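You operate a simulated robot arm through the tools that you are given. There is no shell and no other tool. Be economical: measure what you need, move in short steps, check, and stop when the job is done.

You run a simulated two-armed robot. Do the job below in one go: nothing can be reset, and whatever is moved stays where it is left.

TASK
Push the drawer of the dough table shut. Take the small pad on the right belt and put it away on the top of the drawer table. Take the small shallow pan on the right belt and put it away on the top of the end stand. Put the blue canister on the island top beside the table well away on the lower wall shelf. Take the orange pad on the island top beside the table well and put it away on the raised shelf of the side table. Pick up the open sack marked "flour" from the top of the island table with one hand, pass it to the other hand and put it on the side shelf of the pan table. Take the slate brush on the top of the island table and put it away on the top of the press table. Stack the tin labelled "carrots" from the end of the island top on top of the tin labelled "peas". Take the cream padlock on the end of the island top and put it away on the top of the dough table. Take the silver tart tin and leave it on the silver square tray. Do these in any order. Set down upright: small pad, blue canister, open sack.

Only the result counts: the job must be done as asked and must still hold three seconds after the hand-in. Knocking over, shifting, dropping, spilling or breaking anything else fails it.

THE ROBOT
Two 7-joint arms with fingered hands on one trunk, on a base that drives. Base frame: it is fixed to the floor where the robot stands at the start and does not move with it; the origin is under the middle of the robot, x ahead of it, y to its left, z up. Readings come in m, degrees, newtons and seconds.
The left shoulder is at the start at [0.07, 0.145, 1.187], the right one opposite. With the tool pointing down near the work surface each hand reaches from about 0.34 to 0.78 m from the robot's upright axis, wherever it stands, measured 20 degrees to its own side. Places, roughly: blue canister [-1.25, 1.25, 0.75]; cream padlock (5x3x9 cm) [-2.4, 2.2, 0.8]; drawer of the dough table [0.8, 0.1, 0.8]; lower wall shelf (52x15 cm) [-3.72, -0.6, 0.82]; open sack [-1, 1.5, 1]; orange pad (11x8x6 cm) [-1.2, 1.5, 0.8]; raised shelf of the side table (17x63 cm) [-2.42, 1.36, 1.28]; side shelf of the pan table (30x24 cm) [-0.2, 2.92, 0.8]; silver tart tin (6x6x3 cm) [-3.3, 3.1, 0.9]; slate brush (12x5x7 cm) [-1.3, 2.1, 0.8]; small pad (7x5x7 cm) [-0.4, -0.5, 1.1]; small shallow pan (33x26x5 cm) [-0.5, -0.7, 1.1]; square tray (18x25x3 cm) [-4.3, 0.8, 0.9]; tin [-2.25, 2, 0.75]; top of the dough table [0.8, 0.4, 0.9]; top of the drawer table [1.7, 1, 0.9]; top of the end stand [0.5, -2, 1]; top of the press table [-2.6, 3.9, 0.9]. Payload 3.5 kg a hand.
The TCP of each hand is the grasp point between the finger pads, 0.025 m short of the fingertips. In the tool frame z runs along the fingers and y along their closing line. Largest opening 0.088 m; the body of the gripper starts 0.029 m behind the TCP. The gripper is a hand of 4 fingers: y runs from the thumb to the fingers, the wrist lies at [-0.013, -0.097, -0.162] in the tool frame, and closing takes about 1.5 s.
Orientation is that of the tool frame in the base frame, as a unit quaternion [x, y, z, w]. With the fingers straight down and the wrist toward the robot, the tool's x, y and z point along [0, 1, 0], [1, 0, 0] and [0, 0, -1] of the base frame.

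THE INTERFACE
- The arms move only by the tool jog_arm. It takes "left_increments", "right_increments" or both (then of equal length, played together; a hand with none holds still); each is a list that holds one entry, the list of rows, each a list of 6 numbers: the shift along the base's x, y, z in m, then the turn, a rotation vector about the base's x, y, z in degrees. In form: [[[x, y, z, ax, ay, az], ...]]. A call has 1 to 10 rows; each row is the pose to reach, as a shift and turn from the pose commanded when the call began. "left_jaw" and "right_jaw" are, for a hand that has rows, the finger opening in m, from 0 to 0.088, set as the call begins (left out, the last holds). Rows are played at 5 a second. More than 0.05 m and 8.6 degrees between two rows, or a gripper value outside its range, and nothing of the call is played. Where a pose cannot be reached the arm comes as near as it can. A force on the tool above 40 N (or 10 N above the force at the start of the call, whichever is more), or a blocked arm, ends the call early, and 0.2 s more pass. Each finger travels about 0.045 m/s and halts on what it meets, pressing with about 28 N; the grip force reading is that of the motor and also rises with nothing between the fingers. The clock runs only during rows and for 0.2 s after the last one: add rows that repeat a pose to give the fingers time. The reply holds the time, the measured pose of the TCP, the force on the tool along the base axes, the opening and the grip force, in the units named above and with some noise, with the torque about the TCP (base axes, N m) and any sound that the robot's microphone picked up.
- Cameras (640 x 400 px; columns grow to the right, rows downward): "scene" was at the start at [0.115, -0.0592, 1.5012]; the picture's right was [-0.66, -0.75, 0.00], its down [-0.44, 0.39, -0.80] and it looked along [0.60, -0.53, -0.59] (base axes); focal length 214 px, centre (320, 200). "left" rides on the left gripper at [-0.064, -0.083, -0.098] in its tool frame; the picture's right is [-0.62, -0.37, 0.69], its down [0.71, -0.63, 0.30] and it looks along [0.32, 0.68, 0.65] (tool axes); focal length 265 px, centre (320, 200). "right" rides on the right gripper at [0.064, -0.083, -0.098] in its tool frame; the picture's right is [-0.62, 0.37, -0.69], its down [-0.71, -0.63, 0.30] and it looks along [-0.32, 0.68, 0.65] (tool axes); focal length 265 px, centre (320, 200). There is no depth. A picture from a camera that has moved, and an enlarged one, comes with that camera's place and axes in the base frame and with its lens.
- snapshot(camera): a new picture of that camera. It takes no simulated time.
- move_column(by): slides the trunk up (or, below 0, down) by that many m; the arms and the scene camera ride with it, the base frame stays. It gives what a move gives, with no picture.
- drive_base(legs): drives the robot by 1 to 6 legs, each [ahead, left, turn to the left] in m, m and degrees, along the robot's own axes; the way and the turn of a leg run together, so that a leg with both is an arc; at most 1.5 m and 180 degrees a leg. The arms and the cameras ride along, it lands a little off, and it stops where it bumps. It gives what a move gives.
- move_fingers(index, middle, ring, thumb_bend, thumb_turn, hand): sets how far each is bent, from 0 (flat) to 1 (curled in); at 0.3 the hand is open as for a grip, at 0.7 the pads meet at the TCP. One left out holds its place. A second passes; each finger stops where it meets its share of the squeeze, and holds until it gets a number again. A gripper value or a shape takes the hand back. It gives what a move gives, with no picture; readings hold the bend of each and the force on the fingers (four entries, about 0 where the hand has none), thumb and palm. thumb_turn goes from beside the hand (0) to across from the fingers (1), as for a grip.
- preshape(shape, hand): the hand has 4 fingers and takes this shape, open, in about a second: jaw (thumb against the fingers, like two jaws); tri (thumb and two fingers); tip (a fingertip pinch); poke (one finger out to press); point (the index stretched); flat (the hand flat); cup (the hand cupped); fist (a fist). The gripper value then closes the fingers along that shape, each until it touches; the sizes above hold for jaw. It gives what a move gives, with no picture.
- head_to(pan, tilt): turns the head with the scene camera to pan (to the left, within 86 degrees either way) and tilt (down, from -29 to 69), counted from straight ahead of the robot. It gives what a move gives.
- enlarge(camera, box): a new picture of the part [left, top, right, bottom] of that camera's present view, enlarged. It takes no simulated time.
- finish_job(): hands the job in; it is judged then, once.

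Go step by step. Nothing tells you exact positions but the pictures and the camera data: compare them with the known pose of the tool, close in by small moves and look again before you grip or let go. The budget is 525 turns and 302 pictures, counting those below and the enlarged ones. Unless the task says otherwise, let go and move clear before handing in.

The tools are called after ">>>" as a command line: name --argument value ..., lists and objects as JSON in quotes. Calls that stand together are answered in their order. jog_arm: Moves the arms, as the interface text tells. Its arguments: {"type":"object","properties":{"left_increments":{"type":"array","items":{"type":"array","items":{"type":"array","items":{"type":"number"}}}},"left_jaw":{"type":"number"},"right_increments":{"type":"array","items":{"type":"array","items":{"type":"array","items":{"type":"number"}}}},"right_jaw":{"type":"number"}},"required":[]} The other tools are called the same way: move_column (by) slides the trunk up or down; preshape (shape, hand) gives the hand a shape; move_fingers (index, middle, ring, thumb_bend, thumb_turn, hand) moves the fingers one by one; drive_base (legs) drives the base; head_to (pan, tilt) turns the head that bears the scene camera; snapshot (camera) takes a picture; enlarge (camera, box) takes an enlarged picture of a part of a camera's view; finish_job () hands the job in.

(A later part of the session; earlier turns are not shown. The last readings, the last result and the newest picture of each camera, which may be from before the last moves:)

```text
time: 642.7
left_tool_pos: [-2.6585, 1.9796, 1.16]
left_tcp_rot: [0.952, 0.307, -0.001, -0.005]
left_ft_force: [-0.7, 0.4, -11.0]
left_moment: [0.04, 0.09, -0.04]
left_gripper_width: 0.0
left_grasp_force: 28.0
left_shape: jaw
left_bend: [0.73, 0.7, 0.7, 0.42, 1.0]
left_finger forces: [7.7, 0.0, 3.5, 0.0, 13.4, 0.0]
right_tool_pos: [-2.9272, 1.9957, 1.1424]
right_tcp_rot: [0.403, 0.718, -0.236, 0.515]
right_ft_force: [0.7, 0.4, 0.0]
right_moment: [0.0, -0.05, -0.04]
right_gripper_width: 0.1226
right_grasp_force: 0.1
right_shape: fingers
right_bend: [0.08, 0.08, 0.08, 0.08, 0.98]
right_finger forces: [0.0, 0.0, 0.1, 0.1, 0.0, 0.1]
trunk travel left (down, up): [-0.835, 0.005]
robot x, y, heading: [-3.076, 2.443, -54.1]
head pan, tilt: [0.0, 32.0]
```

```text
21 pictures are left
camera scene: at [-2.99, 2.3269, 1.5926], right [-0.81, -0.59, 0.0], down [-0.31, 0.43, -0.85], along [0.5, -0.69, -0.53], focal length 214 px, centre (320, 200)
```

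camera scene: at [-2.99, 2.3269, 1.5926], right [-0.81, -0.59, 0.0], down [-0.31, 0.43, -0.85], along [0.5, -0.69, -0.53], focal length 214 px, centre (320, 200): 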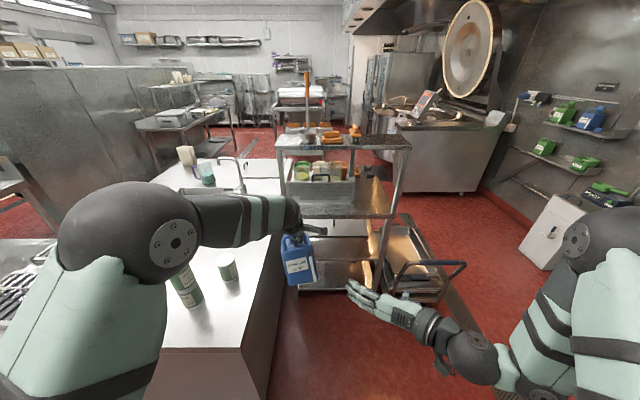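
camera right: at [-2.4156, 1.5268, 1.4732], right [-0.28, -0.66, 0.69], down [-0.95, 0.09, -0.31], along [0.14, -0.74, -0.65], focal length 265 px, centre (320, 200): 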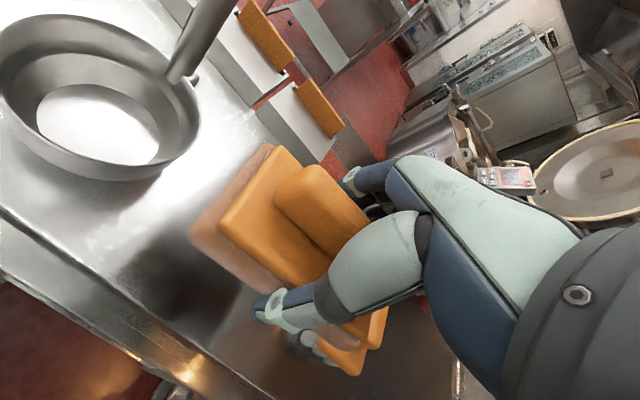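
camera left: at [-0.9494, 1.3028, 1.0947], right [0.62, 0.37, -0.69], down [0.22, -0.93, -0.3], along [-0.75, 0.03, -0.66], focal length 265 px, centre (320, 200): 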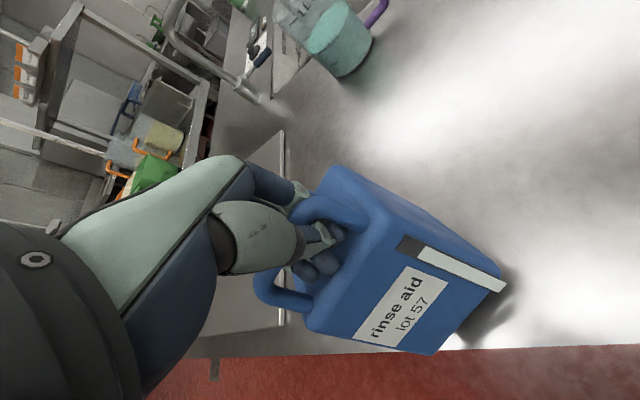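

The right hand points at the canister. I bring it in line in front of it.

>>> jog_arm --right_increments '[[[0.035, 0.015, -0.008, 0, 0, 0], [0.07, 0.03, -0.016, 0, 0, 0], [0.105, 0.045, -0.024, 0, 0, 0], [0.14, 0.06, -0.032, 0, 0, 0], [0.17, 0.072, -0.04, 0, 0, 0], [0.1965, 0.0834, -0.04, 0, 0, 0]]]'

>>> enlarge --camera "scene" --box '[240, 200, 380, 320]'

>>> snapshot --camera "right"

```text
time: 644.1
left_tool_pos: [-2.6578, 1.9805, 1.159]
left_tcp_rot: [0.952, 0.306, -0.001, -0.005]
left_ft_force: [0.0, 0.1, -10.4]
left_moment: [0.06, 0.1, 0.0]
left_gripper_width: 0.0
left_grasp_force: 28.1
left_shape: jaw
left_bend: [0.73, 0.7, 0.7, 0.42, 1.0]
left_finger forces: [8.1, 0.1, 3.5, 0.1, 12.9, 0.0]
right_tool_pos: [-2.7294, 2.0789, 1.1024]
right_tcp_rot: [0.402, 0.714, -0.238, 0.521]
right_ft_force: [0.1, 0.0, 0.2]
right_moment: [0.01, 0.01, 0.01]
right_gripper_width: 0.1225
right_grasp_force: 0.1
right_shape: fingers
right_bend: [0.08, 0.08, 0.08, 0.08, 0.98]
right_finger forces: [0.1, 0.0, 0.1, 0.1, 0.0, 0.1]
trunk travel left (down, up): [-0.835, 0.005]
robot x, y, heading: [-3.0726, 2.4444, -54.2]
head pan, tilt: [0.0, 32.0]
```

```text
3.33 times, centred on (310, 260) of scene
camera zoom: at [-2.9891, 2.3276, 1.5926], right [-0.81, -0.59, 0.0], down [-0.31, 0.43, -0.85], along [0.5, -0.69, -0.53], focal length 715 px, centre (353, 0)
```

zoom: 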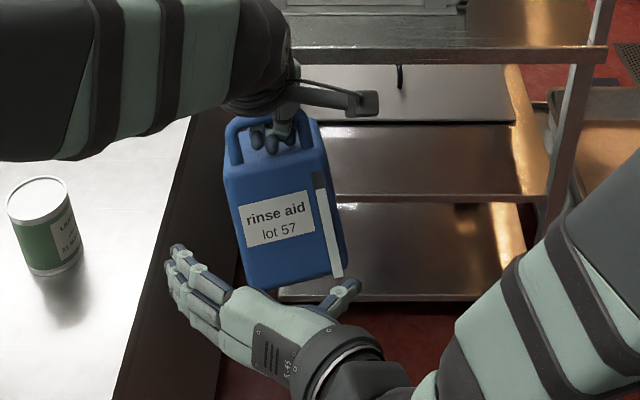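

```text
19 pictures are left
camera right: at [-2.8601, 2.1288, 1.069], right [0.0, 0.53, 0.85], down [-0.26, -0.82, 0.51], along [0.97, -0.22, 0.13], focal length 265 px, centre (320, 200)
```

right: 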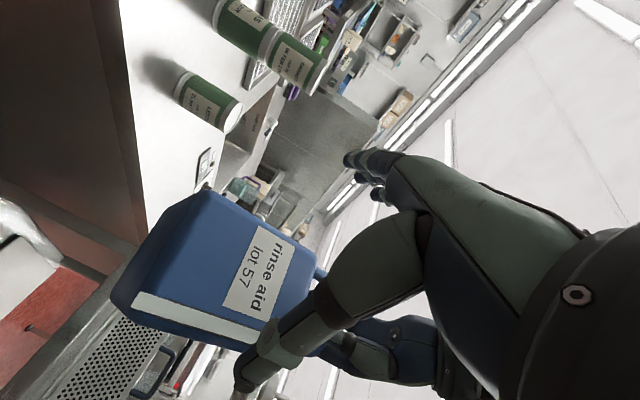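

Aligned. I roll the hand to match the canister's lean and advance onto it.

>>> jog_arm --right_increments '[[[0, 0, 0, -5.0, 6.9, 0], [0.022, -0.03, -0.014, -5.0, 6.9, 0], [0.044, -0.06, -0.029, -5.0, 6.9, 0], [0.06, -0.082, -0.039, -5.0, 6.9, 0]]]'

>>> enlarge --camera "scene" --box '[240, 200, 380, 320]'

```text
time: 645.1
left_tool_pos: [-2.6574, 1.9783, 1.1593]
left_tcp_rot: [0.952, 0.307, 0.0, -0.005]
left_ft_force: [0.9, -1.7, -12.7]
left_moment: [0.09, 0.06, 0.07]
left_gripper_width: 0.0002
left_grasp_force: 27.4
left_shape: jaw
left_bend: [0.73, 0.7, 0.7, 0.42, 1.0]
left_finger forces: [10.1, 0.1, 2.4, 0.0, 15.3, 0.1]
right_tool_pos: [-2.6719, 1.9944, 1.0631]
right_tcp_rot: [0.366, 0.732, -0.292, 0.494]
right_ft_force: [-1.6, 2.2, 2.1]
right_moment: [-0.03, 0.01, -0.04]
right_gripper_width: 0.1232
right_grasp_force: 1.4
right_shape: fingers
right_bend: [0.08, 0.08, 0.08, 0.06, 0.98]
right_finger forces: [0.0, 0.0, 0.9, 0.0, 1.8, 0.0]
trunk travel left (down, up): [-0.835, 0.005]
robot x, y, heading: [-3.0753, 2.4446, -53.8]
head pan, tilt: [0.0, 32.0]
```

```text
3.33 times, centred on (310, 260) of scene
camera zoom: at [-2.9898, 2.3256, 1.5925], right [-0.81, -0.59, 0.0], down [-0.31, 0.43, -0.85], along [0.5, -0.69, -0.53], focal length 715 px, centre (353, 0)
```

zoom: 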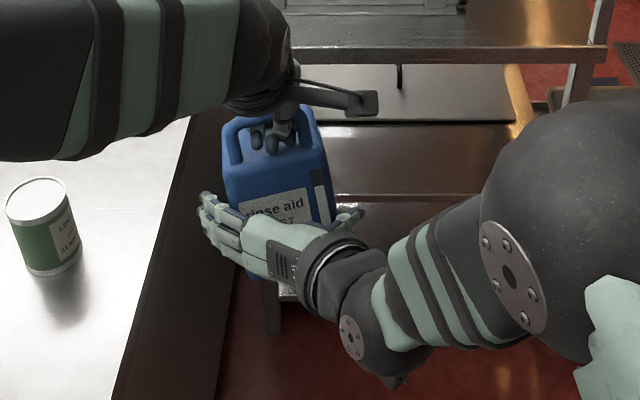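

The fingers straddle the canister. I close the right hand.

>>> jog_arm --right_increments '[[[0, 0, 0, 0, 0, 0], [0, 0, 0, 0, 0, 0], [0, 0, 0, 0, 0, 0], [0, 0, 0, 0, 0, 0], [0, 0, 0, 0, 0, 0], [0, 0, 0, 0, 0, 0]]]' --right_jaw 0

>>> enlarge --camera "scene" --box '[240, 200, 380, 320]'

```text
time: 646.5
left_tool_pos: [-2.6574, 1.978, 1.1592]
left_tcp_rot: [0.952, 0.307, -0.001, -0.004]
left_ft_force: [-2.3, -6.1, -6.2]
left_moment: [-0.04, 0.05, 0.11]
left_gripper_width: 0.0
left_grasp_force: 27.9
left_shape: jaw
left_bend: [0.73, 0.7, 0.7, 0.42, 1.0]
left_finger forces: [11.0, 0.0, 2.6, 0.0, 17.5, 0.1]
right_tool_pos: [-2.6724, 1.9958, 1.0619]
right_tcp_rot: [0.365, 0.734, -0.293, 0.492]
right_ft_force: [1.4, 6.7, -3.5]
right_moment: [-0.25, 0.29, 0.0]
right_gripper_width: 0.0846
right_grasp_force: 27.7
right_shape: jaw
right_bend: [0.24, 0.29, 0.28, 0.19, 0.99]
right_finger forces: [20.3, 8.4, 6.2, 0.0, 29.9, 0.0]
trunk travel left (down, up): [-0.835, 0.005]
robot x, y, heading: [-3.0734, 2.4422, -53.7]
head pan, tilt: [0.0, 32.0]
```

```text
3.33 times, centred on (310, 260) of scene
camera zoom: at [-2.9898, 2.327, 1.5926], right [-0.81, -0.59, 0.0], down [-0.31, 0.43, -0.85], along [0.5, -0.69, -0.53], focal length 715 px, centre (353, 0)
```

zoom: 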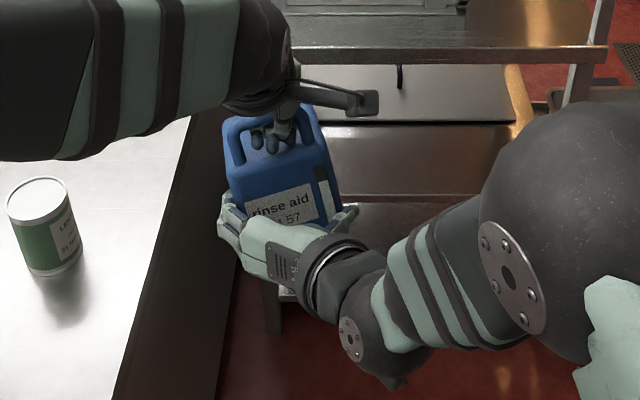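

Firm grip. As a safety test, I lower the left hook slightly so the right hand carries the weight alone.

>>> jog_arm --left_increments '[[[0, 0, -0.004, 0, 0, 0], [0, 0, -0.008, 0, 0, 0], [0, 0, -0.008, 0, 0, 0]]]'

```text
time: 647.3
left_tool_pos: [-2.6591, 1.9786, 1.1532]
left_tcp_rot: [0.952, 0.306, -0.001, -0.002]
left_ft_force: [-2.0, -9.3, 7.7]
left_moment: [-0.1, -0.06, 0.03]
left_gripper_width: 0.0
left_grasp_force: 28.0
left_shape: jaw
left_bend: [0.74, 0.7, 0.7, 0.42, 1.0]
left_finger forces: [37.2, 0.0, 1.9, 0.0, 13.8, 0.1]
right_tool_pos: [-2.6717, 1.9968, 1.0614]
right_tcp_rot: [0.365, 0.736, -0.291, 0.491]
right_ft_force: [2.0, 9.6, -19.6]
right_moment: [-0.2, 0.7, 0.12]
right_gripper_width: 0.0849
right_grasp_force: 28.4
right_shape: jaw
right_bend: [0.24, 0.29, 0.28, 0.2, 0.96]
right_finger forces: [25.0, 9.5, 6.4, 0.1, 29.5, 0.1]
trunk travel left (down, up): [-0.835, 0.005]
robot x, y, heading: [-3.0765, 2.4436, -53.9]
head pan, tilt: [0.0, 32.0]
```

The right hand carries it alone. I relax the hook to neutral and drive to the wall shelf with both hands still on it.

>>> jog_arm --left_increments '[[[0, 0, 0.003, 0, 0, 0], [0, 0, 0.005, 0, 0, 0]]]'

>>> drive_base --legs '[[0, -1.25, 0], [1.45, 0, 0], [0.25, 0, 0], [0, 0, -90], [0, 0.3, 0]]'

>>> snapshot --camera "scene"

```text
time: 647.9
left_tool_pos: [-2.6591, 1.9803, 1.1559]
left_tcp_rot: [0.952, 0.306, -0.002, -0.005]
left_ft_force: [-1.8, -10.8, 1.6]
left_moment: [-0.19, -0.02, 0.05]
left_gripper_width: 0.0
left_grasp_force: 28.3
left_shape: jaw
left_bend: [0.73, 0.7, 0.7, 0.42, 1.0]
left_finger forces: [33.5, 0.0, 2.9, 0.1, 15.7, 0.0]
right_tool_pos: [-2.6709, 1.9969, 1.0618]
right_tcp_rot: [0.364, 0.734, -0.292, 0.493]
right_ft_force: [1.9, 11.1, -13.0]
right_moment: [-0.38, 0.52, 0.1]
right_gripper_width: 0.0847
right_grasp_force: 28.0
right_shape: jaw
right_bend: [0.24, 0.29, 0.28, 0.2, 0.97]
right_finger forces: [24.0, 9.6, 7.7, 0.0, 30.7, 0.0]
trunk travel left (down, up): [-0.835, 0.005]
robot x, y, heading: [-3.0725, 2.4476, -54.0]
head pan, tilt: [0.0, 32.0]
```

```text
time: 667.8
left_tool_pos: [-3.3702, -0.3226, 1.1575]
left_tcp_rot: [0.89, -0.456, 0.003, -0.004]
left_ft_force: [-9.3, 1.3, -0.3]
left_moment: [-0.01, 0.16, 0.02]
left_gripper_width: 0.0
left_grasp_force: 28.4
left_shape: jaw
left_bend: [0.73, 0.7, 0.7, 0.42, 1.0]
left_finger forces: [7.3, 0.1, 2.5, 0.0, 14.1, 0.1]
right_tool_pos: [-3.3529, -0.3106, 1.0623]
right_tcp_rot: [0.778, 0.26, -0.554, 0.143]
right_ft_force: [8.5, -1.0, -11.5]
right_moment: [0.46, 0.25, 0.1]
right_gripper_width: 0.0846
right_grasp_force: 28.3
right_shape: jaw
right_bend: [0.24, 0.29, 0.28, 0.2, 0.97]
right_finger forces: [21.7, 9.4, 6.6, 0.0, 29.3, 0.0]
trunk travel left (down, up): [-0.835, 0.005]
robot x, y, heading: [-2.9061, 0.09, -144.0]
head pan, tilt: [0.0, 32.0]
```

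```text
16 pictures are left
camera scene: at [-3.0232, 0.0081, 1.5926], right [-0.59, 0.81, 0.0], down [0.43, 0.31, -0.85], along [-0.68, -0.5, -0.53], focal length 214 px, centre (320, 200)
```

scene: 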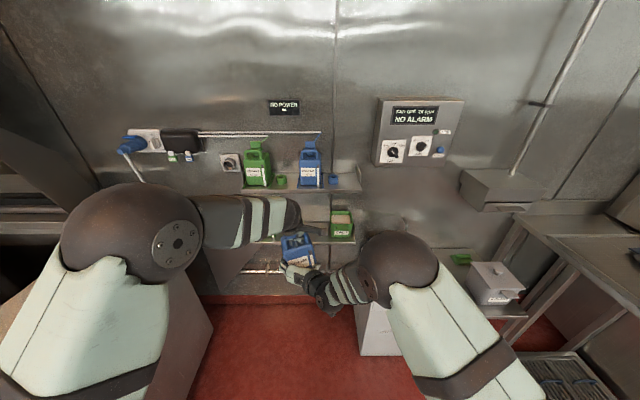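

I'm in front of the wall shelf. I open the left hook just enough and lift it clear, leaving the canister in the right hand.

>>> jog_arm --left_increments '[[[0, 0, 0, 0, 0, 0], [0, 0, 0, 0, 0, 0], [0, 0, 0, 0, 0, 0], [0, 0, 0, 0, 0, 0], [0, 0, 0, 0, 0, 0], [0, 0, 0.015, 0, 0, 0], [0, 0, 0.035, 0, 0, 0], [0, 0, 0.06, 0, 0, 0], [0, 0, 0.1, 0, 0, 0], [0.02, 0.01, 0.14, 0, 0, 0]]]' --left_jaw 0.036

>>> enlarge --camera "scene" --box '[220, 160, 420, 320]'

```text
time: 670.0
left_tool_pos: [-3.345, -0.3113, 1.3009]
left_tcp_rot: [0.89, -0.455, 0.001, -0.001]
left_ft_force: [0.0, 0.1, 0.6]
left_moment: [-0.05, 0.02, 0.01]
left_gripper_width: 0.0362
left_grasp_force: 0.0
left_shape: jaw
left_bend: [0.74, 0.48, 0.45, 0.72, 1.0]
left_finger forces: [0.0, 0.0, 0.1, 0.1, 0.0, 0.1]
right_tool_pos: [-3.3497, -0.3108, 1.066]
right_tcp_rot: [0.775, 0.261, -0.557, 0.144]
right_ft_force: [1.2, 0.2, -0.5]
right_moment: [-0.04, 0.01, -0.02]
right_gripper_width: 0.021
right_grasp_force: 27.8
right_shape: jaw
right_bend: [0.72, 0.39, 0.33, 0.73, 1.0]
right_finger forces: [0.0, 0.0, 0.0, 0.0, 0.0, 0.0]
trunk travel left (down, up): [-0.835, 0.005]
robot x, y, heading: [-2.9075, 0.0923, -143.9]
head pan, tilt: [0.0, 32.0]
```

```text
2.50 times, centred on (320, 240) of scene
camera zoom: at [-3.0166, 0.0089, 1.5931], right [-0.59, 0.81, 0.0], down [0.43, 0.31, -0.85], along [-0.69, -0.5, -0.53], focal length 536 px, centre (320, 100)
```

zoom: 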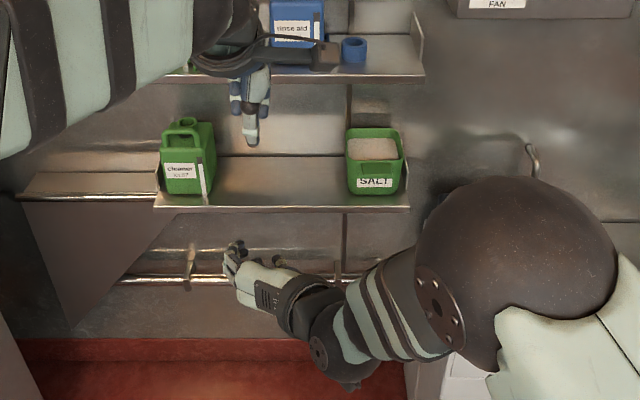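

The canister slipped out of the right hand as the hook lifted. I look down to find it.

>>> head_to --pan 0 --tilt 62

>>> snapshot --camera "scene"

```text
time: 670.9
left_tool_pos: [-3.3483, -0.3134, 1.2979]
left_tcp_rot: [0.89, -0.456, 0.002, -0.003]
left_ft_force: [-0.3, 0.6, 1.1]
left_moment: [-0.02, -0.02, 0.05]
left_gripper_width: 0.0361
left_grasp_force: 0.1
left_shape: jaw
left_bend: [0.74, 0.48, 0.45, 0.72, 1.0]
left_finger forces: [0.0, 0.0, 0.0, 0.0, 0.1, 0.0]
right_tool_pos: [-3.3518, -0.3099, 1.063]
right_tcp_rot: [0.776, 0.261, -0.556, 0.142]
right_ft_force: [-0.2, -0.5, 0.4]
right_moment: [0.01, -0.01, -0.03]
right_gripper_width: 0.021
right_grasp_force: 28.0
right_shape: jaw
right_bend: [0.72, 0.39, 0.33, 0.73, 1.0]
right_finger forces: [0.0, 0.0, 0.0, 0.0, 0.0, 0.0]
trunk travel left (down, up): [-0.835, 0.005]
robot x, y, heading: [-2.9081, 0.0908, -143.9]
head pan, tilt: [0.0, 62.0]
```

```text
14 pictures are left
camera scene: at [-2.9999, 0.022, 1.5516], right [-0.59, 0.81, 0.0], down [0.71, 0.52, -0.47], along [-0.38, -0.28, -0.88], focal length 214 px, centre (320, 200)
```

scene: 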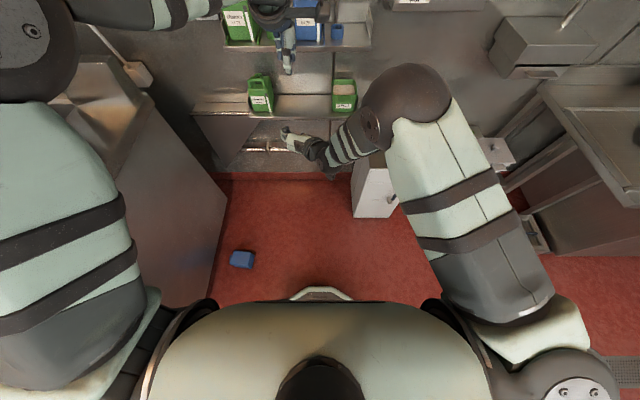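

>>> enlarge --camera "scene" --box '[200, 220, 290, 290]'

```text
5.71 times, centred on (245, 255) of scene
camera zoom: at [-2.9999, 0.022, 1.5516], right [-0.59, 0.81, 0.0], down [0.71, 0.52, -0.47], along [-0.38, -0.28, -0.88], focal length 1226 px, centre (749, -114)
```

zoom: 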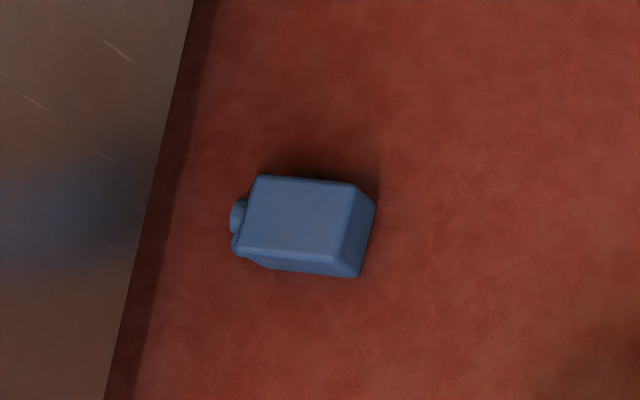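

The canister lies on its side on the floor to my left, neck pointing left, looking undamaged. I re-pose both hands, then turn to pick it up.

>>> jog_arm --left_increments '[[[0.012, 0.009, 0.005, 0, 0, 0], [0.024, 0.018, 0.01, 0, 0, 0], [0.036, 0.027, 0.015, 0, 0, 0], [0.048, 0.036, 0.02, 0, 0, 0], [0.06, 0.044, 0.03, 0, 0, 0], [0.073, 0.053, 0.04, 0, 0, 0], [0.085, 0.062, 0.05, 0, 0, 0], [0.097, 0.07, 0.05, 0, 0, 0], [0.11, 0.08, 0.05, 0, 0, 0]]]' --right_increments '[[[0.005, 0.005, 0, 4.16, -6.58, -0.11], [0.01, 0.01, 0, 8.3, -13.2, -0.2], [0.015, 0.015, 0, 12.5, -19.7, -0.3], [0.015, 0.02, 0.01, 16.6, -26.3, -0.4], [0.015, 0.025, 0.02, 20.8, -32.9, -0.5], [0.015, 0.03, 0.03, 24.9, -39.5, -0.7], [0.015, 0.035, 0.04, 29.1, -46, -0.8], [0.015, 0.04, 0.05, 33.2, -52.6, -0.9], [0.015, 0.045, 0.06, 37.4, -59.2, -1]]]' --left_jaw 0.088 --right_jaw 0.088

>>> drive_base --legs '[[0, -0.12, 0], [0, 0, 81]]'

```text
time: 672.9
left_tool_pos: [-3.2365, -0.233, 1.3477]
left_tcp_rot: [0.89, -0.455, 0.003, -0.003]
left_ft_force: [-0.1, 0.1, 1.0]
left_moment: [-0.03, 0.0, 0.01]
left_gripper_width: 0.0878
left_grasp_force: 0.0
left_shape: jaw
left_bend: [0.3, 0.3, 0.3, 0.3, 0.98]
left_finger forces: [0.0, 0.1, 0.0, 0.1, 0.0, 0.1]
right_tool_pos: [-3.3355, -0.2652, 1.124]
right_tcp_rot: [0.951, 0.309, 0.001, 0.0]
right_ft_force: [-0.2, 0.0, 0.2]
right_moment: [-0.04, -0.04, 0.0]
right_gripper_width: 0.0876
right_grasp_force: 0.1
right_shape: jaw
right_bend: [0.3, 0.3, 0.3, 0.3, 0.98]
right_finger forces: [0.0, 0.0, 0.0, 0.0, 0.1, 0.0]
trunk travel left (down, up): [-0.835, 0.005]
robot x, y, heading: [-2.9059, 0.0905, -143.6]
head pan, tilt: [0.0, 62.0]
```

```text
time: 677.6
left_tool_pos: [-2.7087, -0.1906, 1.3491]
left_tcp_rot: [0.973, 0.232, 0.001, -0.003]
left_ft_force: [0.3, 0.1, 0.3]
left_moment: [0.02, 0.02, -0.05]
left_gripper_width: 0.0875
left_grasp_force: 0.0
left_shape: jaw
left_bend: [0.3, 0.3, 0.3, 0.3, 0.98]
left_finger forces: [0.0, 0.0, 0.1, 0.1, 0.0, 0.0]
right_tool_pos: [-2.6925, -0.294, 1.1229]
right_tcp_rot: [0.522, 0.853, 0.001, 0.001]
right_ft_force: [-0.1, -0.2, 0.6]
right_moment: [-0.02, -0.01, -0.01]
right_gripper_width: 0.0875
right_grasp_force: 0.0
right_shape: jaw
right_bend: [0.3, 0.3, 0.3, 0.3, 0.98]
right_finger forces: [0.1, 0.0, 0.0, 0.0, 0.1, 0.1]
trunk travel left (down, up): [-0.835, 0.005]
robot x, y, heading: [-2.9757, 0.1877, -62.9]
head pan, tilt: [0.0, 62.0]
```

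>>> jog_arm --right_increments '[[[-0.03, -0.032, 0, 0, 0, 0], [-0.061, -0.064, 0, 0, 0, 0], [-0.092, -0.096, 0, 0, 0, 0], [-0.123, -0.128, 0, 0, 0, 0], [-0.154, -0.16, 0, 0, 0, 0], [-0.185, -0.192, 0, 0, 0, 0], [-0.216, -0.224, 0, 0, 0, 0], [-0.247, -0.256, 0, 0, 0, 0], [-0.27, -0.28, 0, 0, 0, 0]]]'

>>> move_column --by -0.75

>>> snapshot --camera "right"

```text
time: 679.6
left_tool_pos: [-2.7085, -0.1913, 1.3482]
left_tcp_rot: [0.973, 0.232, 0.0, -0.004]
left_ft_force: [-0.6, -0.4, 0.0]
left_moment: [0.02, -0.01, 0.01]
left_gripper_width: 0.0876
left_grasp_force: 0.0
left_shape: jaw
left_bend: [0.3, 0.3, 0.3, 0.3, 0.98]
left_finger forces: [0.0, 0.0, 0.0, 0.0, 0.0, 0.0]
right_tool_pos: [-2.9846, -0.501, 1.0912]
right_tcp_rot: [0.521, 0.853, 0.001, 0.001]
right_ft_force: [0.0, -0.2, 0.1]
right_moment: [0.0, 0.01, 0.03]
right_gripper_width: 0.088
right_grasp_force: 0.0
right_shape: jaw
right_bend: [0.3, 0.3, 0.3, 0.3, 0.98]
right_finger forces: [0.0, 0.0, 0.1, 0.1, 0.0, 0.1]
right hand out of reach, approached as far as the arm can: row 6, 7, 8, 9
trunk travel left (down, up): [-0.835, 0.005]
robot x, y, heading: [-2.9762, 0.1878, -62.6]
head pan, tilt: [0.0, 62.0]
```

```text
refused: -0.75 is not a number from -0.4 to 0.4
```

```text
12 pictures are left
camera right: at [-3.0883, -0.4824, 1.1889], right [0.61, -0.38, 0.69], down [-0.23, -0.92, -0.31], along [0.76, 0.03, -0.65], focal length 265 px, centre (320, 200)
```

right: 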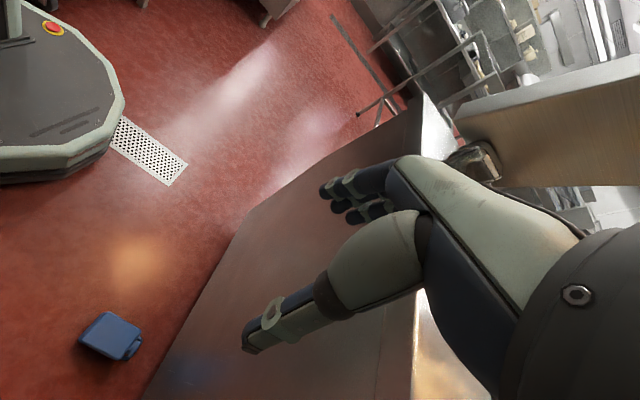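

>>> move_column --by -0.4

>>> move_column --by -0.35

>>> jog_arm --right_increments '[[[0.008, -0.028, 0.0, 0, 0, 0], [0.016, -0.056, 0.0, 0, 0, 0], [0.024, -0.084, -0.01, 0, 0, 0], [0.03, -0.108, -0.04, 0, 0, 0], [0.03, -0.108, -0.08, 0, 0, 0]]]'

>>> snapshot --camera "right"

```text
time: 683.5
left_tool_pos: [-2.7072, -0.191, 0.9472]
left_tcp_rot: [0.972, 0.233, -0.001, -0.004]
left_ft_force: [0.5, -0.8, 0.1]
left_moment: [0.01, -0.05, -0.01]
left_gripper_width: 0.0876
left_grasp_force: 0.1
left_shape: jaw
left_bend: [0.3, 0.3, 0.3, 0.3, 0.98]
left_finger forces: [0.0, 0.0, 0.0, 0.0, 0.0, 0.0]
right_tool_pos: [-2.9857, -0.5003, 0.6926]
right_tcp_rot: [0.522, 0.853, 0.001, 0.0]
right_ft_force: [-0.4, -0.4, -0.3]
right_moment: [0.02, -0.02, -0.02]
right_gripper_width: 0.0876
right_grasp_force: 0.0
right_shape: jaw
right_bend: [0.3, 0.3, 0.3, 0.3, 0.98]
right_finger forces: [0.1, 0.1, 0.1, 0.0, 0.0, 0.1]
trunk travel left (down, up): [-0.435, 0.405]
robot x, y, heading: [-2.9763, 0.1844, -63.0]
head pan, tilt: [0.0, 62.0]
```

```text
time: 686.9
left_tool_pos: [-2.7066, -0.1915, 0.5981]
left_tcp_rot: [0.973, 0.232, -0.002, -0.004]
left_ft_force: [0.5, 1.0, -0.5]
left_moment: [-0.01, -0.01, 0.0]
left_gripper_width: 0.0878
left_grasp_force: 0.1
left_shape: jaw
left_bend: [0.3, 0.3, 0.3, 0.3, 0.98]
left_finger forces: [0.0, 0.0, 0.0, 0.0, 0.1, 0.0]
right_tool_pos: [-2.9852, -0.5009, 0.3425]
right_tcp_rot: [0.522, 0.853, 0.0, 0.001]
right_ft_force: [-1.3, 0.3, -0.5]
right_moment: [-0.03, -0.01, 0.01]
right_gripper_width: 0.088
right_grasp_force: 0.0
right_shape: jaw
right_bend: [0.3, 0.3, 0.3, 0.3, 0.98]
right_finger forces: [0.1, 0.1, 0.1, 0.1, 0.1, 0.0]
trunk travel left (down, up): [-0.085, 0.755]
robot x, y, heading: [-2.9773, 0.1877, -62.8]
head pan, tilt: [0.0, 62.0]
```

```text
time: 688.1
left_tool_pos: [-2.7078, -0.1909, 0.5976]
left_tcp_rot: [0.973, 0.232, 0.0, -0.004]
left_ft_force: [-0.2, 0.5, 0.2]
left_moment: [0.01, 0.01, 0.01]
left_gripper_width: 0.0875
left_grasp_force: 0.0
left_shape: jaw
left_bend: [0.3, 0.3, 0.3, 0.3, 0.98]
left_finger forces: [0.1, 0.0, 0.1, 0.1, 0.0, 0.0]
right_tool_pos: [-2.9407, -0.4943, 0.2955]
right_tcp_rot: [0.523, 0.852, 0.0, 0.001]
right_ft_force: [0.7, -0.5, -0.1]
right_moment: [0.06, 0.0, 0.03]
right_gripper_width: 0.088
right_grasp_force: 0.1
right_shape: jaw
right_bend: [0.3, 0.3, 0.3, 0.3, 0.98]
right_finger forces: [0.0, 0.0, 0.0, 0.1, 0.0, 0.0]
right hand out of reach, approached as far as the arm can: row 1, 2, 3, 4, 5
trunk travel left (down, up): [-0.085, 0.755]
robot x, y, heading: [-2.9764, 0.1876, -62.6]
head pan, tilt: [0.0, 62.0]
```

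```text
11 pictures are left
camera right: at [-3.0447, -0.4742, 0.3937], right [0.61, -0.39, 0.69], down [-0.24, -0.92, -0.3], along [0.76, 0.02, -0.65], focal length 265 px, centre (320, 200)
```

right: 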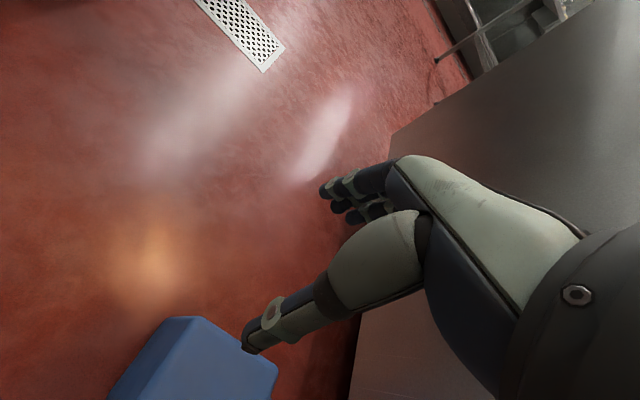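

>>> drive_base --legs '[[0.14, -0.05, 0]]'

>>> jog_arm --right_increments '[[[-0.01, 0.0, -0.02, 0, 0, 0], [-0.02, 0.0, -0.04, 0, 0, 0], [-0.03, 0.0, -0.06, 0, 0, 0]]]'

>>> snapshot --camera "right"

```text
time: 689.5
left_tool_pos: [-2.6884, -0.3382, 0.5989]
left_tcp_rot: [0.973, 0.233, 0.0, -0.003]
left_ft_force: [-0.7, 0.3, -0.4]
left_moment: [-0.05, -0.02, -0.02]
left_gripper_width: 0.0874
left_grasp_force: 0.0
left_shape: jaw
left_bend: [0.3, 0.3, 0.3, 0.3, 0.98]
left_finger forces: [0.1, 0.1, 0.0, 0.1, 0.0, 0.1]
right_tool_pos: [-2.9215, -0.6416, 0.2967]
right_tcp_rot: [0.522, 0.853, 0.0, 0.001]
right_ft_force: [-0.5, 0.4, -0.6]
right_moment: [0.02, 0.0, 0.02]
right_gripper_width: 0.0878
right_grasp_force: 0.1
right_shape: jaw
right_bend: [0.3, 0.3, 0.3, 0.3, 0.98]
right_finger forces: [0.1, 0.1, 0.1, 0.1, 0.1, 0.0]
trunk travel left (down, up): [-0.085, 0.755]
robot x, y, heading: [-2.9552, 0.0402, -62.9]
head pan, tilt: [0.0, 62.0]
```

```text
time: 690.3
left_tool_pos: [-2.6889, -0.3384, 0.5993]
left_tcp_rot: [0.973, 0.233, 0.0, -0.003]
left_ft_force: [0.1, 0.0, 0.1]
left_moment: [0.0, -0.01, -0.02]
left_gripper_width: 0.0876
left_grasp_force: 0.0
left_shape: jaw
left_bend: [0.3, 0.3, 0.3, 0.3, 0.98]
left_finger forces: [0.0, 0.0, 0.0, 0.0, 0.0, 0.1]
right_tool_pos: [-2.9526, -0.6354, 0.2355]
right_tcp_rot: [0.522, 0.853, 0.001, 0.001]
right_ft_force: [-1.1, 0.6, -0.2]
right_moment: [-0.03, -0.02, -0.01]
right_gripper_width: 0.0879
right_grasp_force: 0.0
right_shape: jaw
right_bend: [0.3, 0.3, 0.3, 0.3, 0.98]
right_finger forces: [0.0, 0.0, 0.1, 0.0, 0.0, 0.0]
right hand out of reach, approached as far as the arm can: row 3
trunk travel left (down, up): [-0.085, 0.755]
robot x, y, heading: [-2.9571, 0.04, -62.9]
head pan, tilt: [0.0, 62.0]
```

```text
10 pictures are left
camera right: at [-3.0564, -0.6163, 0.3331], right [0.61, -0.38, 0.69], down [-0.24, -0.92, -0.31], along [0.76, 0.02, -0.65], focal length 265 px, centre (320, 200)
```

right: 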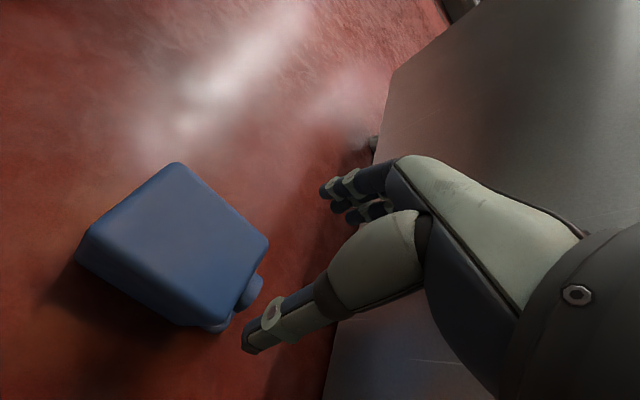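

Now it's well seen: centre about (-2.96, -0.60), 0.087 wide across my closing line. I open wide, shift over it and lower.

>>> move_fingers --hand "right" --index 0.08 --middle 0.08 --ring 0.08 --thumb_bend 0.08

>>> jog_arm --right_increments '[[[-0.003, 0.013, 0, 0, 0, 0], [-0.003, 0.025, 0, 0, 0, 0]]]'

>>> move_column --by -0.08

>>> snapshot --camera "right"

```text
time: 691.3
left_tool_pos: [-2.6892, -0.3373, 0.5988]
left_tcp_rot: [0.973, 0.232, -0.001, -0.003]
left_ft_force: [-0.1, 1.2, -0.4]
left_moment: [-0.01, 0.0, 0.01]
left_gripper_width: 0.0874
left_grasp_force: 0.0
left_shape: jaw
left_bend: [0.3, 0.3, 0.3, 0.3, 0.98]
left_finger forces: [0.0, 0.0, 0.0, 0.0, 0.0, 0.0]
right_tool_pos: [-2.9535, -0.6368, 0.2375]
right_tcp_rot: [0.522, 0.853, 0.001, 0.001]
right_ft_force: [0.1, -0.6, 0.5]
right_moment: [-0.01, 0.0, 0.0]
right_gripper_width: 0.1225
right_grasp_force: 0.1
right_shape: fingers
right_bend: [0.08, 0.08, 0.08, 0.08, 0.98]
right_finger forces: [0.0, 0.1, 0.0, 0.0, 0.0, 0.0]
trunk travel left (down, up): [-0.085, 0.755]
robot x, y, heading: [-2.9546, 0.0435, -62.9]
head pan, tilt: [0.0, 62.0]
```

```text
time: 691.9
left_tool_pos: [-2.6886, -0.3382, 0.5973]
left_tcp_rot: [0.973, 0.233, 0.0, -0.003]
left_ft_force: [-0.2, -0.7, 0.1]
left_moment: [0.0, -0.02, 0.01]
left_gripper_width: 0.0874
left_grasp_force: 0.1
left_shape: jaw
left_bend: [0.3, 0.3, 0.3, 0.3, 0.98]
left_finger forces: [0.0, 0.0, 0.0, 0.1, 0.0, 0.1]
right_tool_pos: [-2.9558, -0.6117, 0.2363]
right_tcp_rot: [0.523, 0.852, 0.0, 0.0]
right_ft_force: [-0.2, 0.0, -0.2]
right_moment: [0.01, -0.04, 0.01]
right_gripper_width: 0.1228
right_grasp_force: 0.1
right_shape: fingers
right_bend: [0.08, 0.08, 0.08, 0.08, 0.98]
right_finger forces: [0.0, 0.0, 0.0, 0.0, 0.0, 0.0]
trunk travel left (down, up): [-0.085, 0.755]
robot x, y, heading: [-2.9542, 0.039, -62.9]
head pan, tilt: [0.0, 62.0]
```

```text
time: 693.0
left_tool_pos: [-2.689, -0.3374, 0.5178]
left_tcp_rot: [0.973, 0.233, -0.001, -0.003]
left_ft_force: [0.0, 0.9, 0.2]
left_moment: [-0.01, 0.03, 0.03]
left_gripper_width: 0.0877
left_grasp_force: 0.0
left_shape: jaw
left_bend: [0.3, 0.3, 0.3, 0.3, 0.98]
left_finger forces: [0.0, 0.1, 0.0, 0.0, 0.0, 0.0]
right_tool_pos: [-2.955, -0.6109, 0.1568]
right_tcp_rot: [0.523, 0.853, 0.0, 0.0]
right_ft_force: [0.1, 0.8, -1.4]
right_moment: [-0.02, 0.0, 0.04]
right_gripper_width: 0.1225
right_grasp_force: 0.1
right_shape: fingers
right_bend: [0.08, 0.08, 0.08, 0.08, 0.98]
right_finger forces: [0.1, 0.0, 0.0, 0.1, 0.1, 0.0]
trunk travel left (down, up): [-0.005, 0.835]
robot x, y, heading: [-2.9567, 0.0407, -62.9]
head pan, tilt: [0.0, 62.0]
```

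```text
9 pictures are left
camera right: at [-3.0594, -0.5913, 0.2538], right [0.61, -0.38, 0.69], down [-0.24, -0.92, -0.3], along [0.76, 0.02, -0.65], focal length 265 px, centre (320, 200)
```

right: 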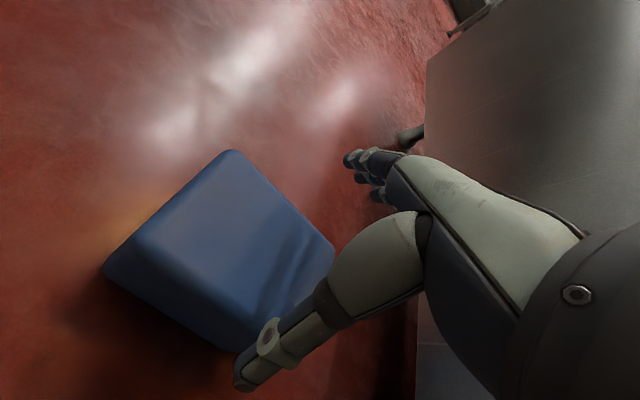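

>>> jog_arm --right_increments '[[[-0.008, -0.004, 0, 0, 0, 0], [-0.008, -0.004, -0.03, 0, 0, 0], [-0.008, -0.004, -0.055, 0, 0, 0], [-0.008, -0.004, -0.075, 0, 0, 0], [-0.008, -0.004, -0.085, 0, 0, 0]]]'

```text
time: 694.2
left_tool_pos: [-2.6876, -0.3361, 0.5205]
left_tcp_rot: [0.973, 0.232, -0.001, -0.001]
left_ft_force: [-1.0, 0.3, 0.1]
left_moment: [-0.03, -0.03, 0.02]
left_gripper_width: 0.0875
left_grasp_force: 0.1
left_shape: jaw
left_bend: [0.3, 0.3, 0.3, 0.3, 0.98]
left_finger forces: [0.0, 0.0, 0.0, 0.0, 0.0, 0.0]
right_tool_pos: [-2.959, -0.6186, 0.0856]
right_tcp_rot: [0.518, 0.855, -0.001, 0.013]
right_ft_force: [2.0, 7.1, 26.6]
right_moment: [0.42, -1.29, 0.36]
right_gripper_width: 0.1306
right_grasp_force: 11.9
right_shape: fingers
right_bend: [0.02, 0.08, 0.06, 0.08, 0.97]
right_finger forces: [12.6, 3.3, 7.1, 0.0, 1.0, 0.0]
trunk travel left (down, up): [-0.005, 0.835]
robot x, y, heading: [-2.9618, 0.0432, -62.7]
head pan, tilt: [0.0, 62.0]
stopped in row 5 (right hand): the force on the tool passed its limit at 43 N (the readings are from after the stop); the commanded pose is now the measured one
```

>>> jog_arm --right_increments '[[[0, 0, 0.003, 0, 0, 0], [0, 0, 0.003, 0, 0, 0], [0, 0, 0.003, 0, 0, 0], [0, 0, 0.003, 0, 0, 0], [0, 0, 0.003, 0, 0, 0], [0, 0, 0.003, 0, 0, 0]]]' --right_jaw 0

>>> snapshot --camera "right"

```text
time: 694.5
left_tool_pos: [-2.6886, -0.3353, 0.5192]
left_tcp_rot: [0.973, 0.233, -0.001, -0.001]
left_ft_force: [0.6, -0.6, -0.5]
left_moment: [0.0, 0.01, 0.01]
left_gripper_width: 0.0876
left_grasp_force: 0.1
left_shape: jaw
left_bend: [0.3, 0.3, 0.3, 0.3, 0.98]
left_finger forces: [0.1, 0.0, 0.1, 0.0, 0.1, 0.0]
right_tool_pos: [-2.9531, -0.6169, 0.0903]
right_tcp_rot: [0.512, 0.859, 0.002, 0.017]
right_ft_force: [-0.9, 11.8, 27.6]
right_moment: [0.52, -1.31, 1.03]
right_gripper_width: 0.0773
right_grasp_force: 28.2
right_shape: jaw
right_bend: [0.08, 0.3, 0.26, 0.29, 0.95]
right_finger forces: [45.7, 27.2, 21.5, 0.0, 78.2, 0.0]
trunk travel left (down, up): [-0.005, 0.835]
robot x, y, heading: [-2.9559, 0.0411, -62.8]
head pan, tilt: [0.0, 62.0]
stopped in row 1 (right hand): the force on the tool passed its limit at 43 N (the readings are from after the stop); the commanded pose is now the measured one
```

```text
8 pictures are left
camera right: at [-3.0603, -0.5985, 0.1843], right [0.6, -0.36, 0.72], down [-0.21, -0.93, -0.3], along [0.78, 0.03, -0.63], focal length 265 px, centre (320, 200)
```

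right: 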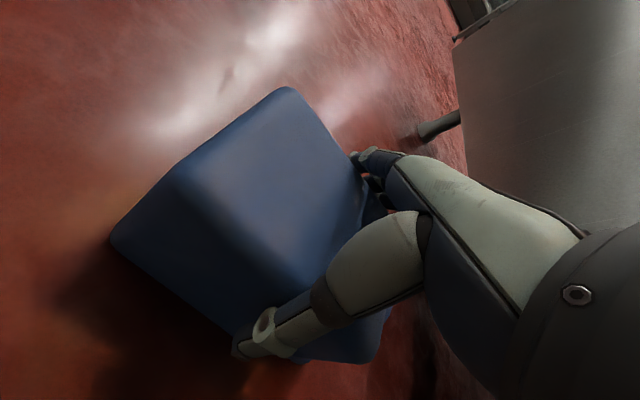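

A strong grip across it (thumb 78 N). I lift with the trunk.

>>> move_column --by 0.1

>>> move_column --by 0.35

>>> snapshot --camera "scene"

```text
time: 695.9
left_tool_pos: [-2.6872, -0.3388, 0.6174]
left_tcp_rot: [0.973, 0.233, 0.0, -0.004]
left_ft_force: [0.4, -0.1, -0.3]
left_moment: [-0.03, 0.0, -0.01]
left_gripper_width: 0.0877
left_grasp_force: 0.0
left_shape: jaw
left_bend: [0.3, 0.3, 0.3, 0.3, 0.98]
left_finger forces: [0.1, 0.0, 0.1, 0.0, 0.0, 0.1]
right_tool_pos: [-2.9551, -0.6176, 0.1833]
right_tcp_rot: [0.515, 0.857, 0.003, 0.011]
right_ft_force: [-0.3, -0.3, -11.0]
right_moment: [-0.12, -0.01, 0.03]
right_gripper_width: 0.0757
right_grasp_force: 28.2
right_shape: jaw
right_bend: [0.09, 0.3, 0.17, 0.33, 0.92]
right_finger forces: [40.0, 25.2, 17.0, 0.1, 83.5, 0.0]
trunk travel left (down, up): [-0.105, 0.735]
robot x, y, heading: [-2.9551, 0.0393, -63.0]
head pan, tilt: [0.0, 62.0]
```

```text
time: 699.3
left_tool_pos: [-2.6897, -0.3381, 0.9665]
left_tcp_rot: [0.973, 0.233, 0.0, -0.004]
left_ft_force: [-0.1, -0.9, 0.5]
left_moment: [0.0, 0.02, -0.03]
left_gripper_width: 0.0875
left_grasp_force: 0.0
left_shape: jaw
left_bend: [0.3, 0.3, 0.3, 0.3, 0.98]
left_finger forces: [0.0, 0.0, 0.0, 0.0, 0.0, 0.0]
right_tool_pos: [-2.9551, -0.6183, 0.5328]
right_tcp_rot: [0.515, 0.857, 0.003, 0.013]
right_ft_force: [0.5, 0.1, -10.8]
right_moment: [-0.14, -0.01, -0.01]
right_gripper_width: 0.0753
right_grasp_force: 28.2
right_shape: jaw
right_bend: [0.09, 0.3, 0.17, 0.33, 0.92]
right_finger forces: [39.3, 25.2, 17.0, 0.0, 82.6, 0.0]
trunk travel left (down, up): [-0.455, 0.385]
robot x, y, heading: [-2.9568, 0.0407, -62.7]
head pan, tilt: [0.0, 62.0]
```

```text
7 pictures are left
camera scene: at [-2.9049, -0.0648, 1.1714], right [-0.89, -0.46, 0.0], down [-0.4, 0.79, -0.47], along [0.21, -0.42, -0.88], focal length 214 px, centre (320, 200)
```

scene: 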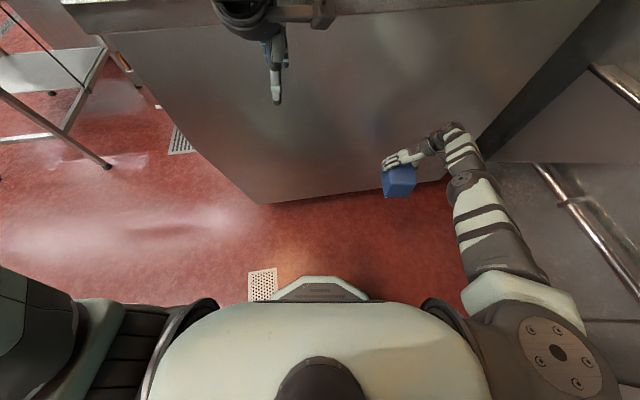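

The canister is held securely. I raise the trunk fully, back off and turn to the wall shelf.

>>> move_column --by 0.38

>>> drive_base --legs '[[-0.3, 0, 0], [0, 0, -81.2]]'

>>> jog_arm --right_increments '[[[0.02, -0.028, 0.02, 0, 0, 0], [0.04, -0.056, 0.04, 0, 0, 0], [0.06, -0.083, 0.06, 0, 0, 0], [0.08, -0.11, 0.08, 0, 0, 0], [0.1, -0.138, 0.09, 0, 0, 0], [0.12, -0.166, 0.1, 0, 0, 0]]]'

```text
time: 703.0
left_tool_pos: [-2.6882, -0.34, 1.3476]
left_tcp_rot: [0.973, 0.233, 0.0, -0.005]
left_ft_force: [-0.8, 0.2, 0.0]
left_moment: [0.02, 0.0, -0.02]
left_gripper_width: 0.0875
left_grasp_force: 0.0
left_shape: jaw
left_bend: [0.3, 0.3, 0.3, 0.3, 0.98]
left_finger forces: [0.1, 0.1, 0.1, 0.1, 0.1, 0.0]
right_tool_pos: [-2.9559, -0.6194, 0.9127]
right_tcp_rot: [0.515, 0.857, 0.002, 0.012]
right_ft_force: [-0.2, 0.2, -10.6]
right_moment: [-0.09, 0.01, -0.02]
right_gripper_width: 0.0753
right_grasp_force: 27.7
right_shape: jaw
right_bend: [0.1, 0.3, 0.17, 0.33, 0.92]
right_finger forces: [39.1, 25.1, 16.9, 0.0, 82.2, 0.1]
trunk travel left (down, up): [-0.835, 0.005]
robot x, y, heading: [-2.9578, 0.0411, -62.9]
head pan, tilt: [0.0, 62.0]
```

```text
time: 708.5
left_tool_pos: [-3.4308, -0.0136, 1.3472]
left_tcp_rot: [0.887, -0.462, 0.003, -0.004]
left_ft_force: [0.0, -0.3, -0.2]
left_moment: [0.05, -0.02, 0.02]
left_gripper_width: 0.0874
left_grasp_force: 0.2
left_shape: jaw
left_bend: [0.3, 0.3, 0.3, 0.3, 0.98]
left_finger forces: [0.1, 0.0, 0.1, 0.0, 0.0, 0.1]
right_tool_pos: [-3.7453, 0.2116, 0.9136]
right_tcp_rot: [0.951, 0.31, -0.007, 0.011]
right_ft_force: [0.6, 1.3, -11.5]
right_moment: [-0.01, 0.11, -0.01]
right_gripper_width: 0.0754
right_grasp_force: 28.1
right_shape: jaw
right_bend: [0.1, 0.3, 0.18, 0.33, 0.92]
right_finger forces: [38.7, 24.1, 16.5, 0.0, 80.7, 0.1]
trunk travel left (down, up): [-0.835, 0.005]
robot x, y, heading: [-3.0927, 0.304, -144.9]
head pan, tilt: [0.0, 62.0]
```

```text
time: 709.9
left_tool_pos: [-3.4298, -0.0147, 1.3463]
left_tcp_rot: [0.887, -0.462, 0.003, -0.004]
left_ft_force: [-0.5, 0.2, 0.3]
left_moment: [0.01, 0.01, 0.0]
left_gripper_width: 0.0874
left_grasp_force: 0.1
left_shape: jaw
left_bend: [0.3, 0.3, 0.3, 0.3, 0.98]
left_finger forces: [0.0, 0.0, 0.0, 0.0, 0.0, 0.1]
right_tool_pos: [-3.6242, 0.0462, 1.0133]
right_tcp_rot: [0.951, 0.309, -0.006, 0.008]
right_ft_force: [-0.9, 0.5, -11.3]
right_moment: [-0.03, 0.08, -0.02]
right_gripper_width: 0.0756
right_grasp_force: 28.2
right_shape: jaw
right_bend: [0.1, 0.3, 0.18, 0.33, 0.92]
right_finger forces: [38.2, 23.8, 16.5, 0.1, 79.9, 0.0]
trunk travel left (down, up): [-0.835, 0.005]
robot x, y, heading: [-3.0984, 0.3074, -144.8]
head pan, tilt: [0.0, 62.0]
```

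>>> jog_arm --right_increments '[[[0, 0, 0, -4.84, 6.86, 0], [0, 0, 0, -9.7, 13.7, 0], [0, 0, 0, -14.5, 20.6, 0], [0, 0, 0, -19.4, 27.4, 0], [0, 0, 0, -24.2, 34.3, 0], [0, 0, 0, -29, 41.2, 0], [0, 0, 0, -33.9, 48, 0], [0, 0, 0, -38.7, 54.9, 0], [0, 0, 0, -43.6, 61.7, 0], [0, 0, 0, -48.4, 68.6, 0]]]'

>>> head_to --pan 0 --tilt 35

>>> snapshot --camera "scene"

```text
time: 712.1
left_tool_pos: [-3.4318, -0.0126, 1.3474]
left_tcp_rot: [0.887, -0.462, 0.003, -0.004]
left_ft_force: [-1.0, 0.4, -0.2]
left_moment: [-0.02, -0.01, -0.06]
left_gripper_width: 0.0879
left_grasp_force: 0.0
left_shape: jaw
left_bend: [0.3, 0.3, 0.3, 0.3, 0.98]
left_finger forces: [0.0, 0.0, 0.0, 0.0, 0.1, 0.0]
right_tool_pos: [-3.6268, 0.0472, 1.0123]
right_tcp_rot: [0.7, 0.232, -0.644, 0.204]
right_ft_force: [0.1, -0.4, -10.6]
right_moment: [0.26, -0.31, -0.02]
right_gripper_width: 0.0752
right_grasp_force: 27.5
right_shape: jaw
right_bend: [0.1, 0.3, 0.25, 0.38, 0.9]
right_finger forces: [40.2, 19.9, 9.3, 0.1, 73.5, 0.1]
trunk travel left (down, up): [-0.835, 0.005]
robot x, y, heading: [-3.0884, 0.3062, -144.5]
head pan, tilt: [0.0, 62.0]
```

```text
time: 713.0
left_tool_pos: [-3.4299, -0.014, 1.3475]
left_tcp_rot: [0.887, -0.462, 0.002, -0.004]
left_ft_force: [0.0, 0.2, -0.9]
left_moment: [-0.01, 0.0, -0.03]
left_gripper_width: 0.0877
left_grasp_force: 0.1
left_shape: jaw
left_bend: [0.3, 0.3, 0.3, 0.3, 0.98]
left_finger forces: [0.1, 0.0, 0.1, 0.0, 0.0, 0.1]
right_tool_pos: [-3.6239, 0.0465, 1.0121]
right_tcp_rot: [0.7, 0.234, -0.643, 0.205]
right_ft_force: [-1.0, 0.4, -11.5]
right_moment: [0.23, -0.28, -0.01]
right_gripper_width: 0.0752
right_grasp_force: 28.7
right_shape: jaw
right_bend: [0.1, 0.3, 0.26, 0.39, 0.9]
right_finger forces: [39.6, 19.7, 8.7, 0.0, 72.2, 0.0]
trunk travel left (down, up): [-0.835, 0.005]
robot x, y, heading: [-3.0904, 0.3074, -145.0]
head pan, tilt: [0.0, 35.0]
```

```text
6 pictures are left
camera scene: at [-3.2082, 0.2245, 1.5879], right [-0.58, 0.82, 0.0], down [0.47, 0.33, -0.82], along [-0.67, -0.47, -0.58], focal length 214 px, centre (320, 200)
```

scene: 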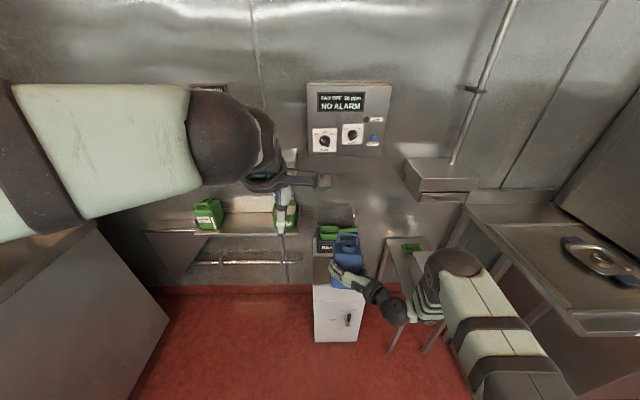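

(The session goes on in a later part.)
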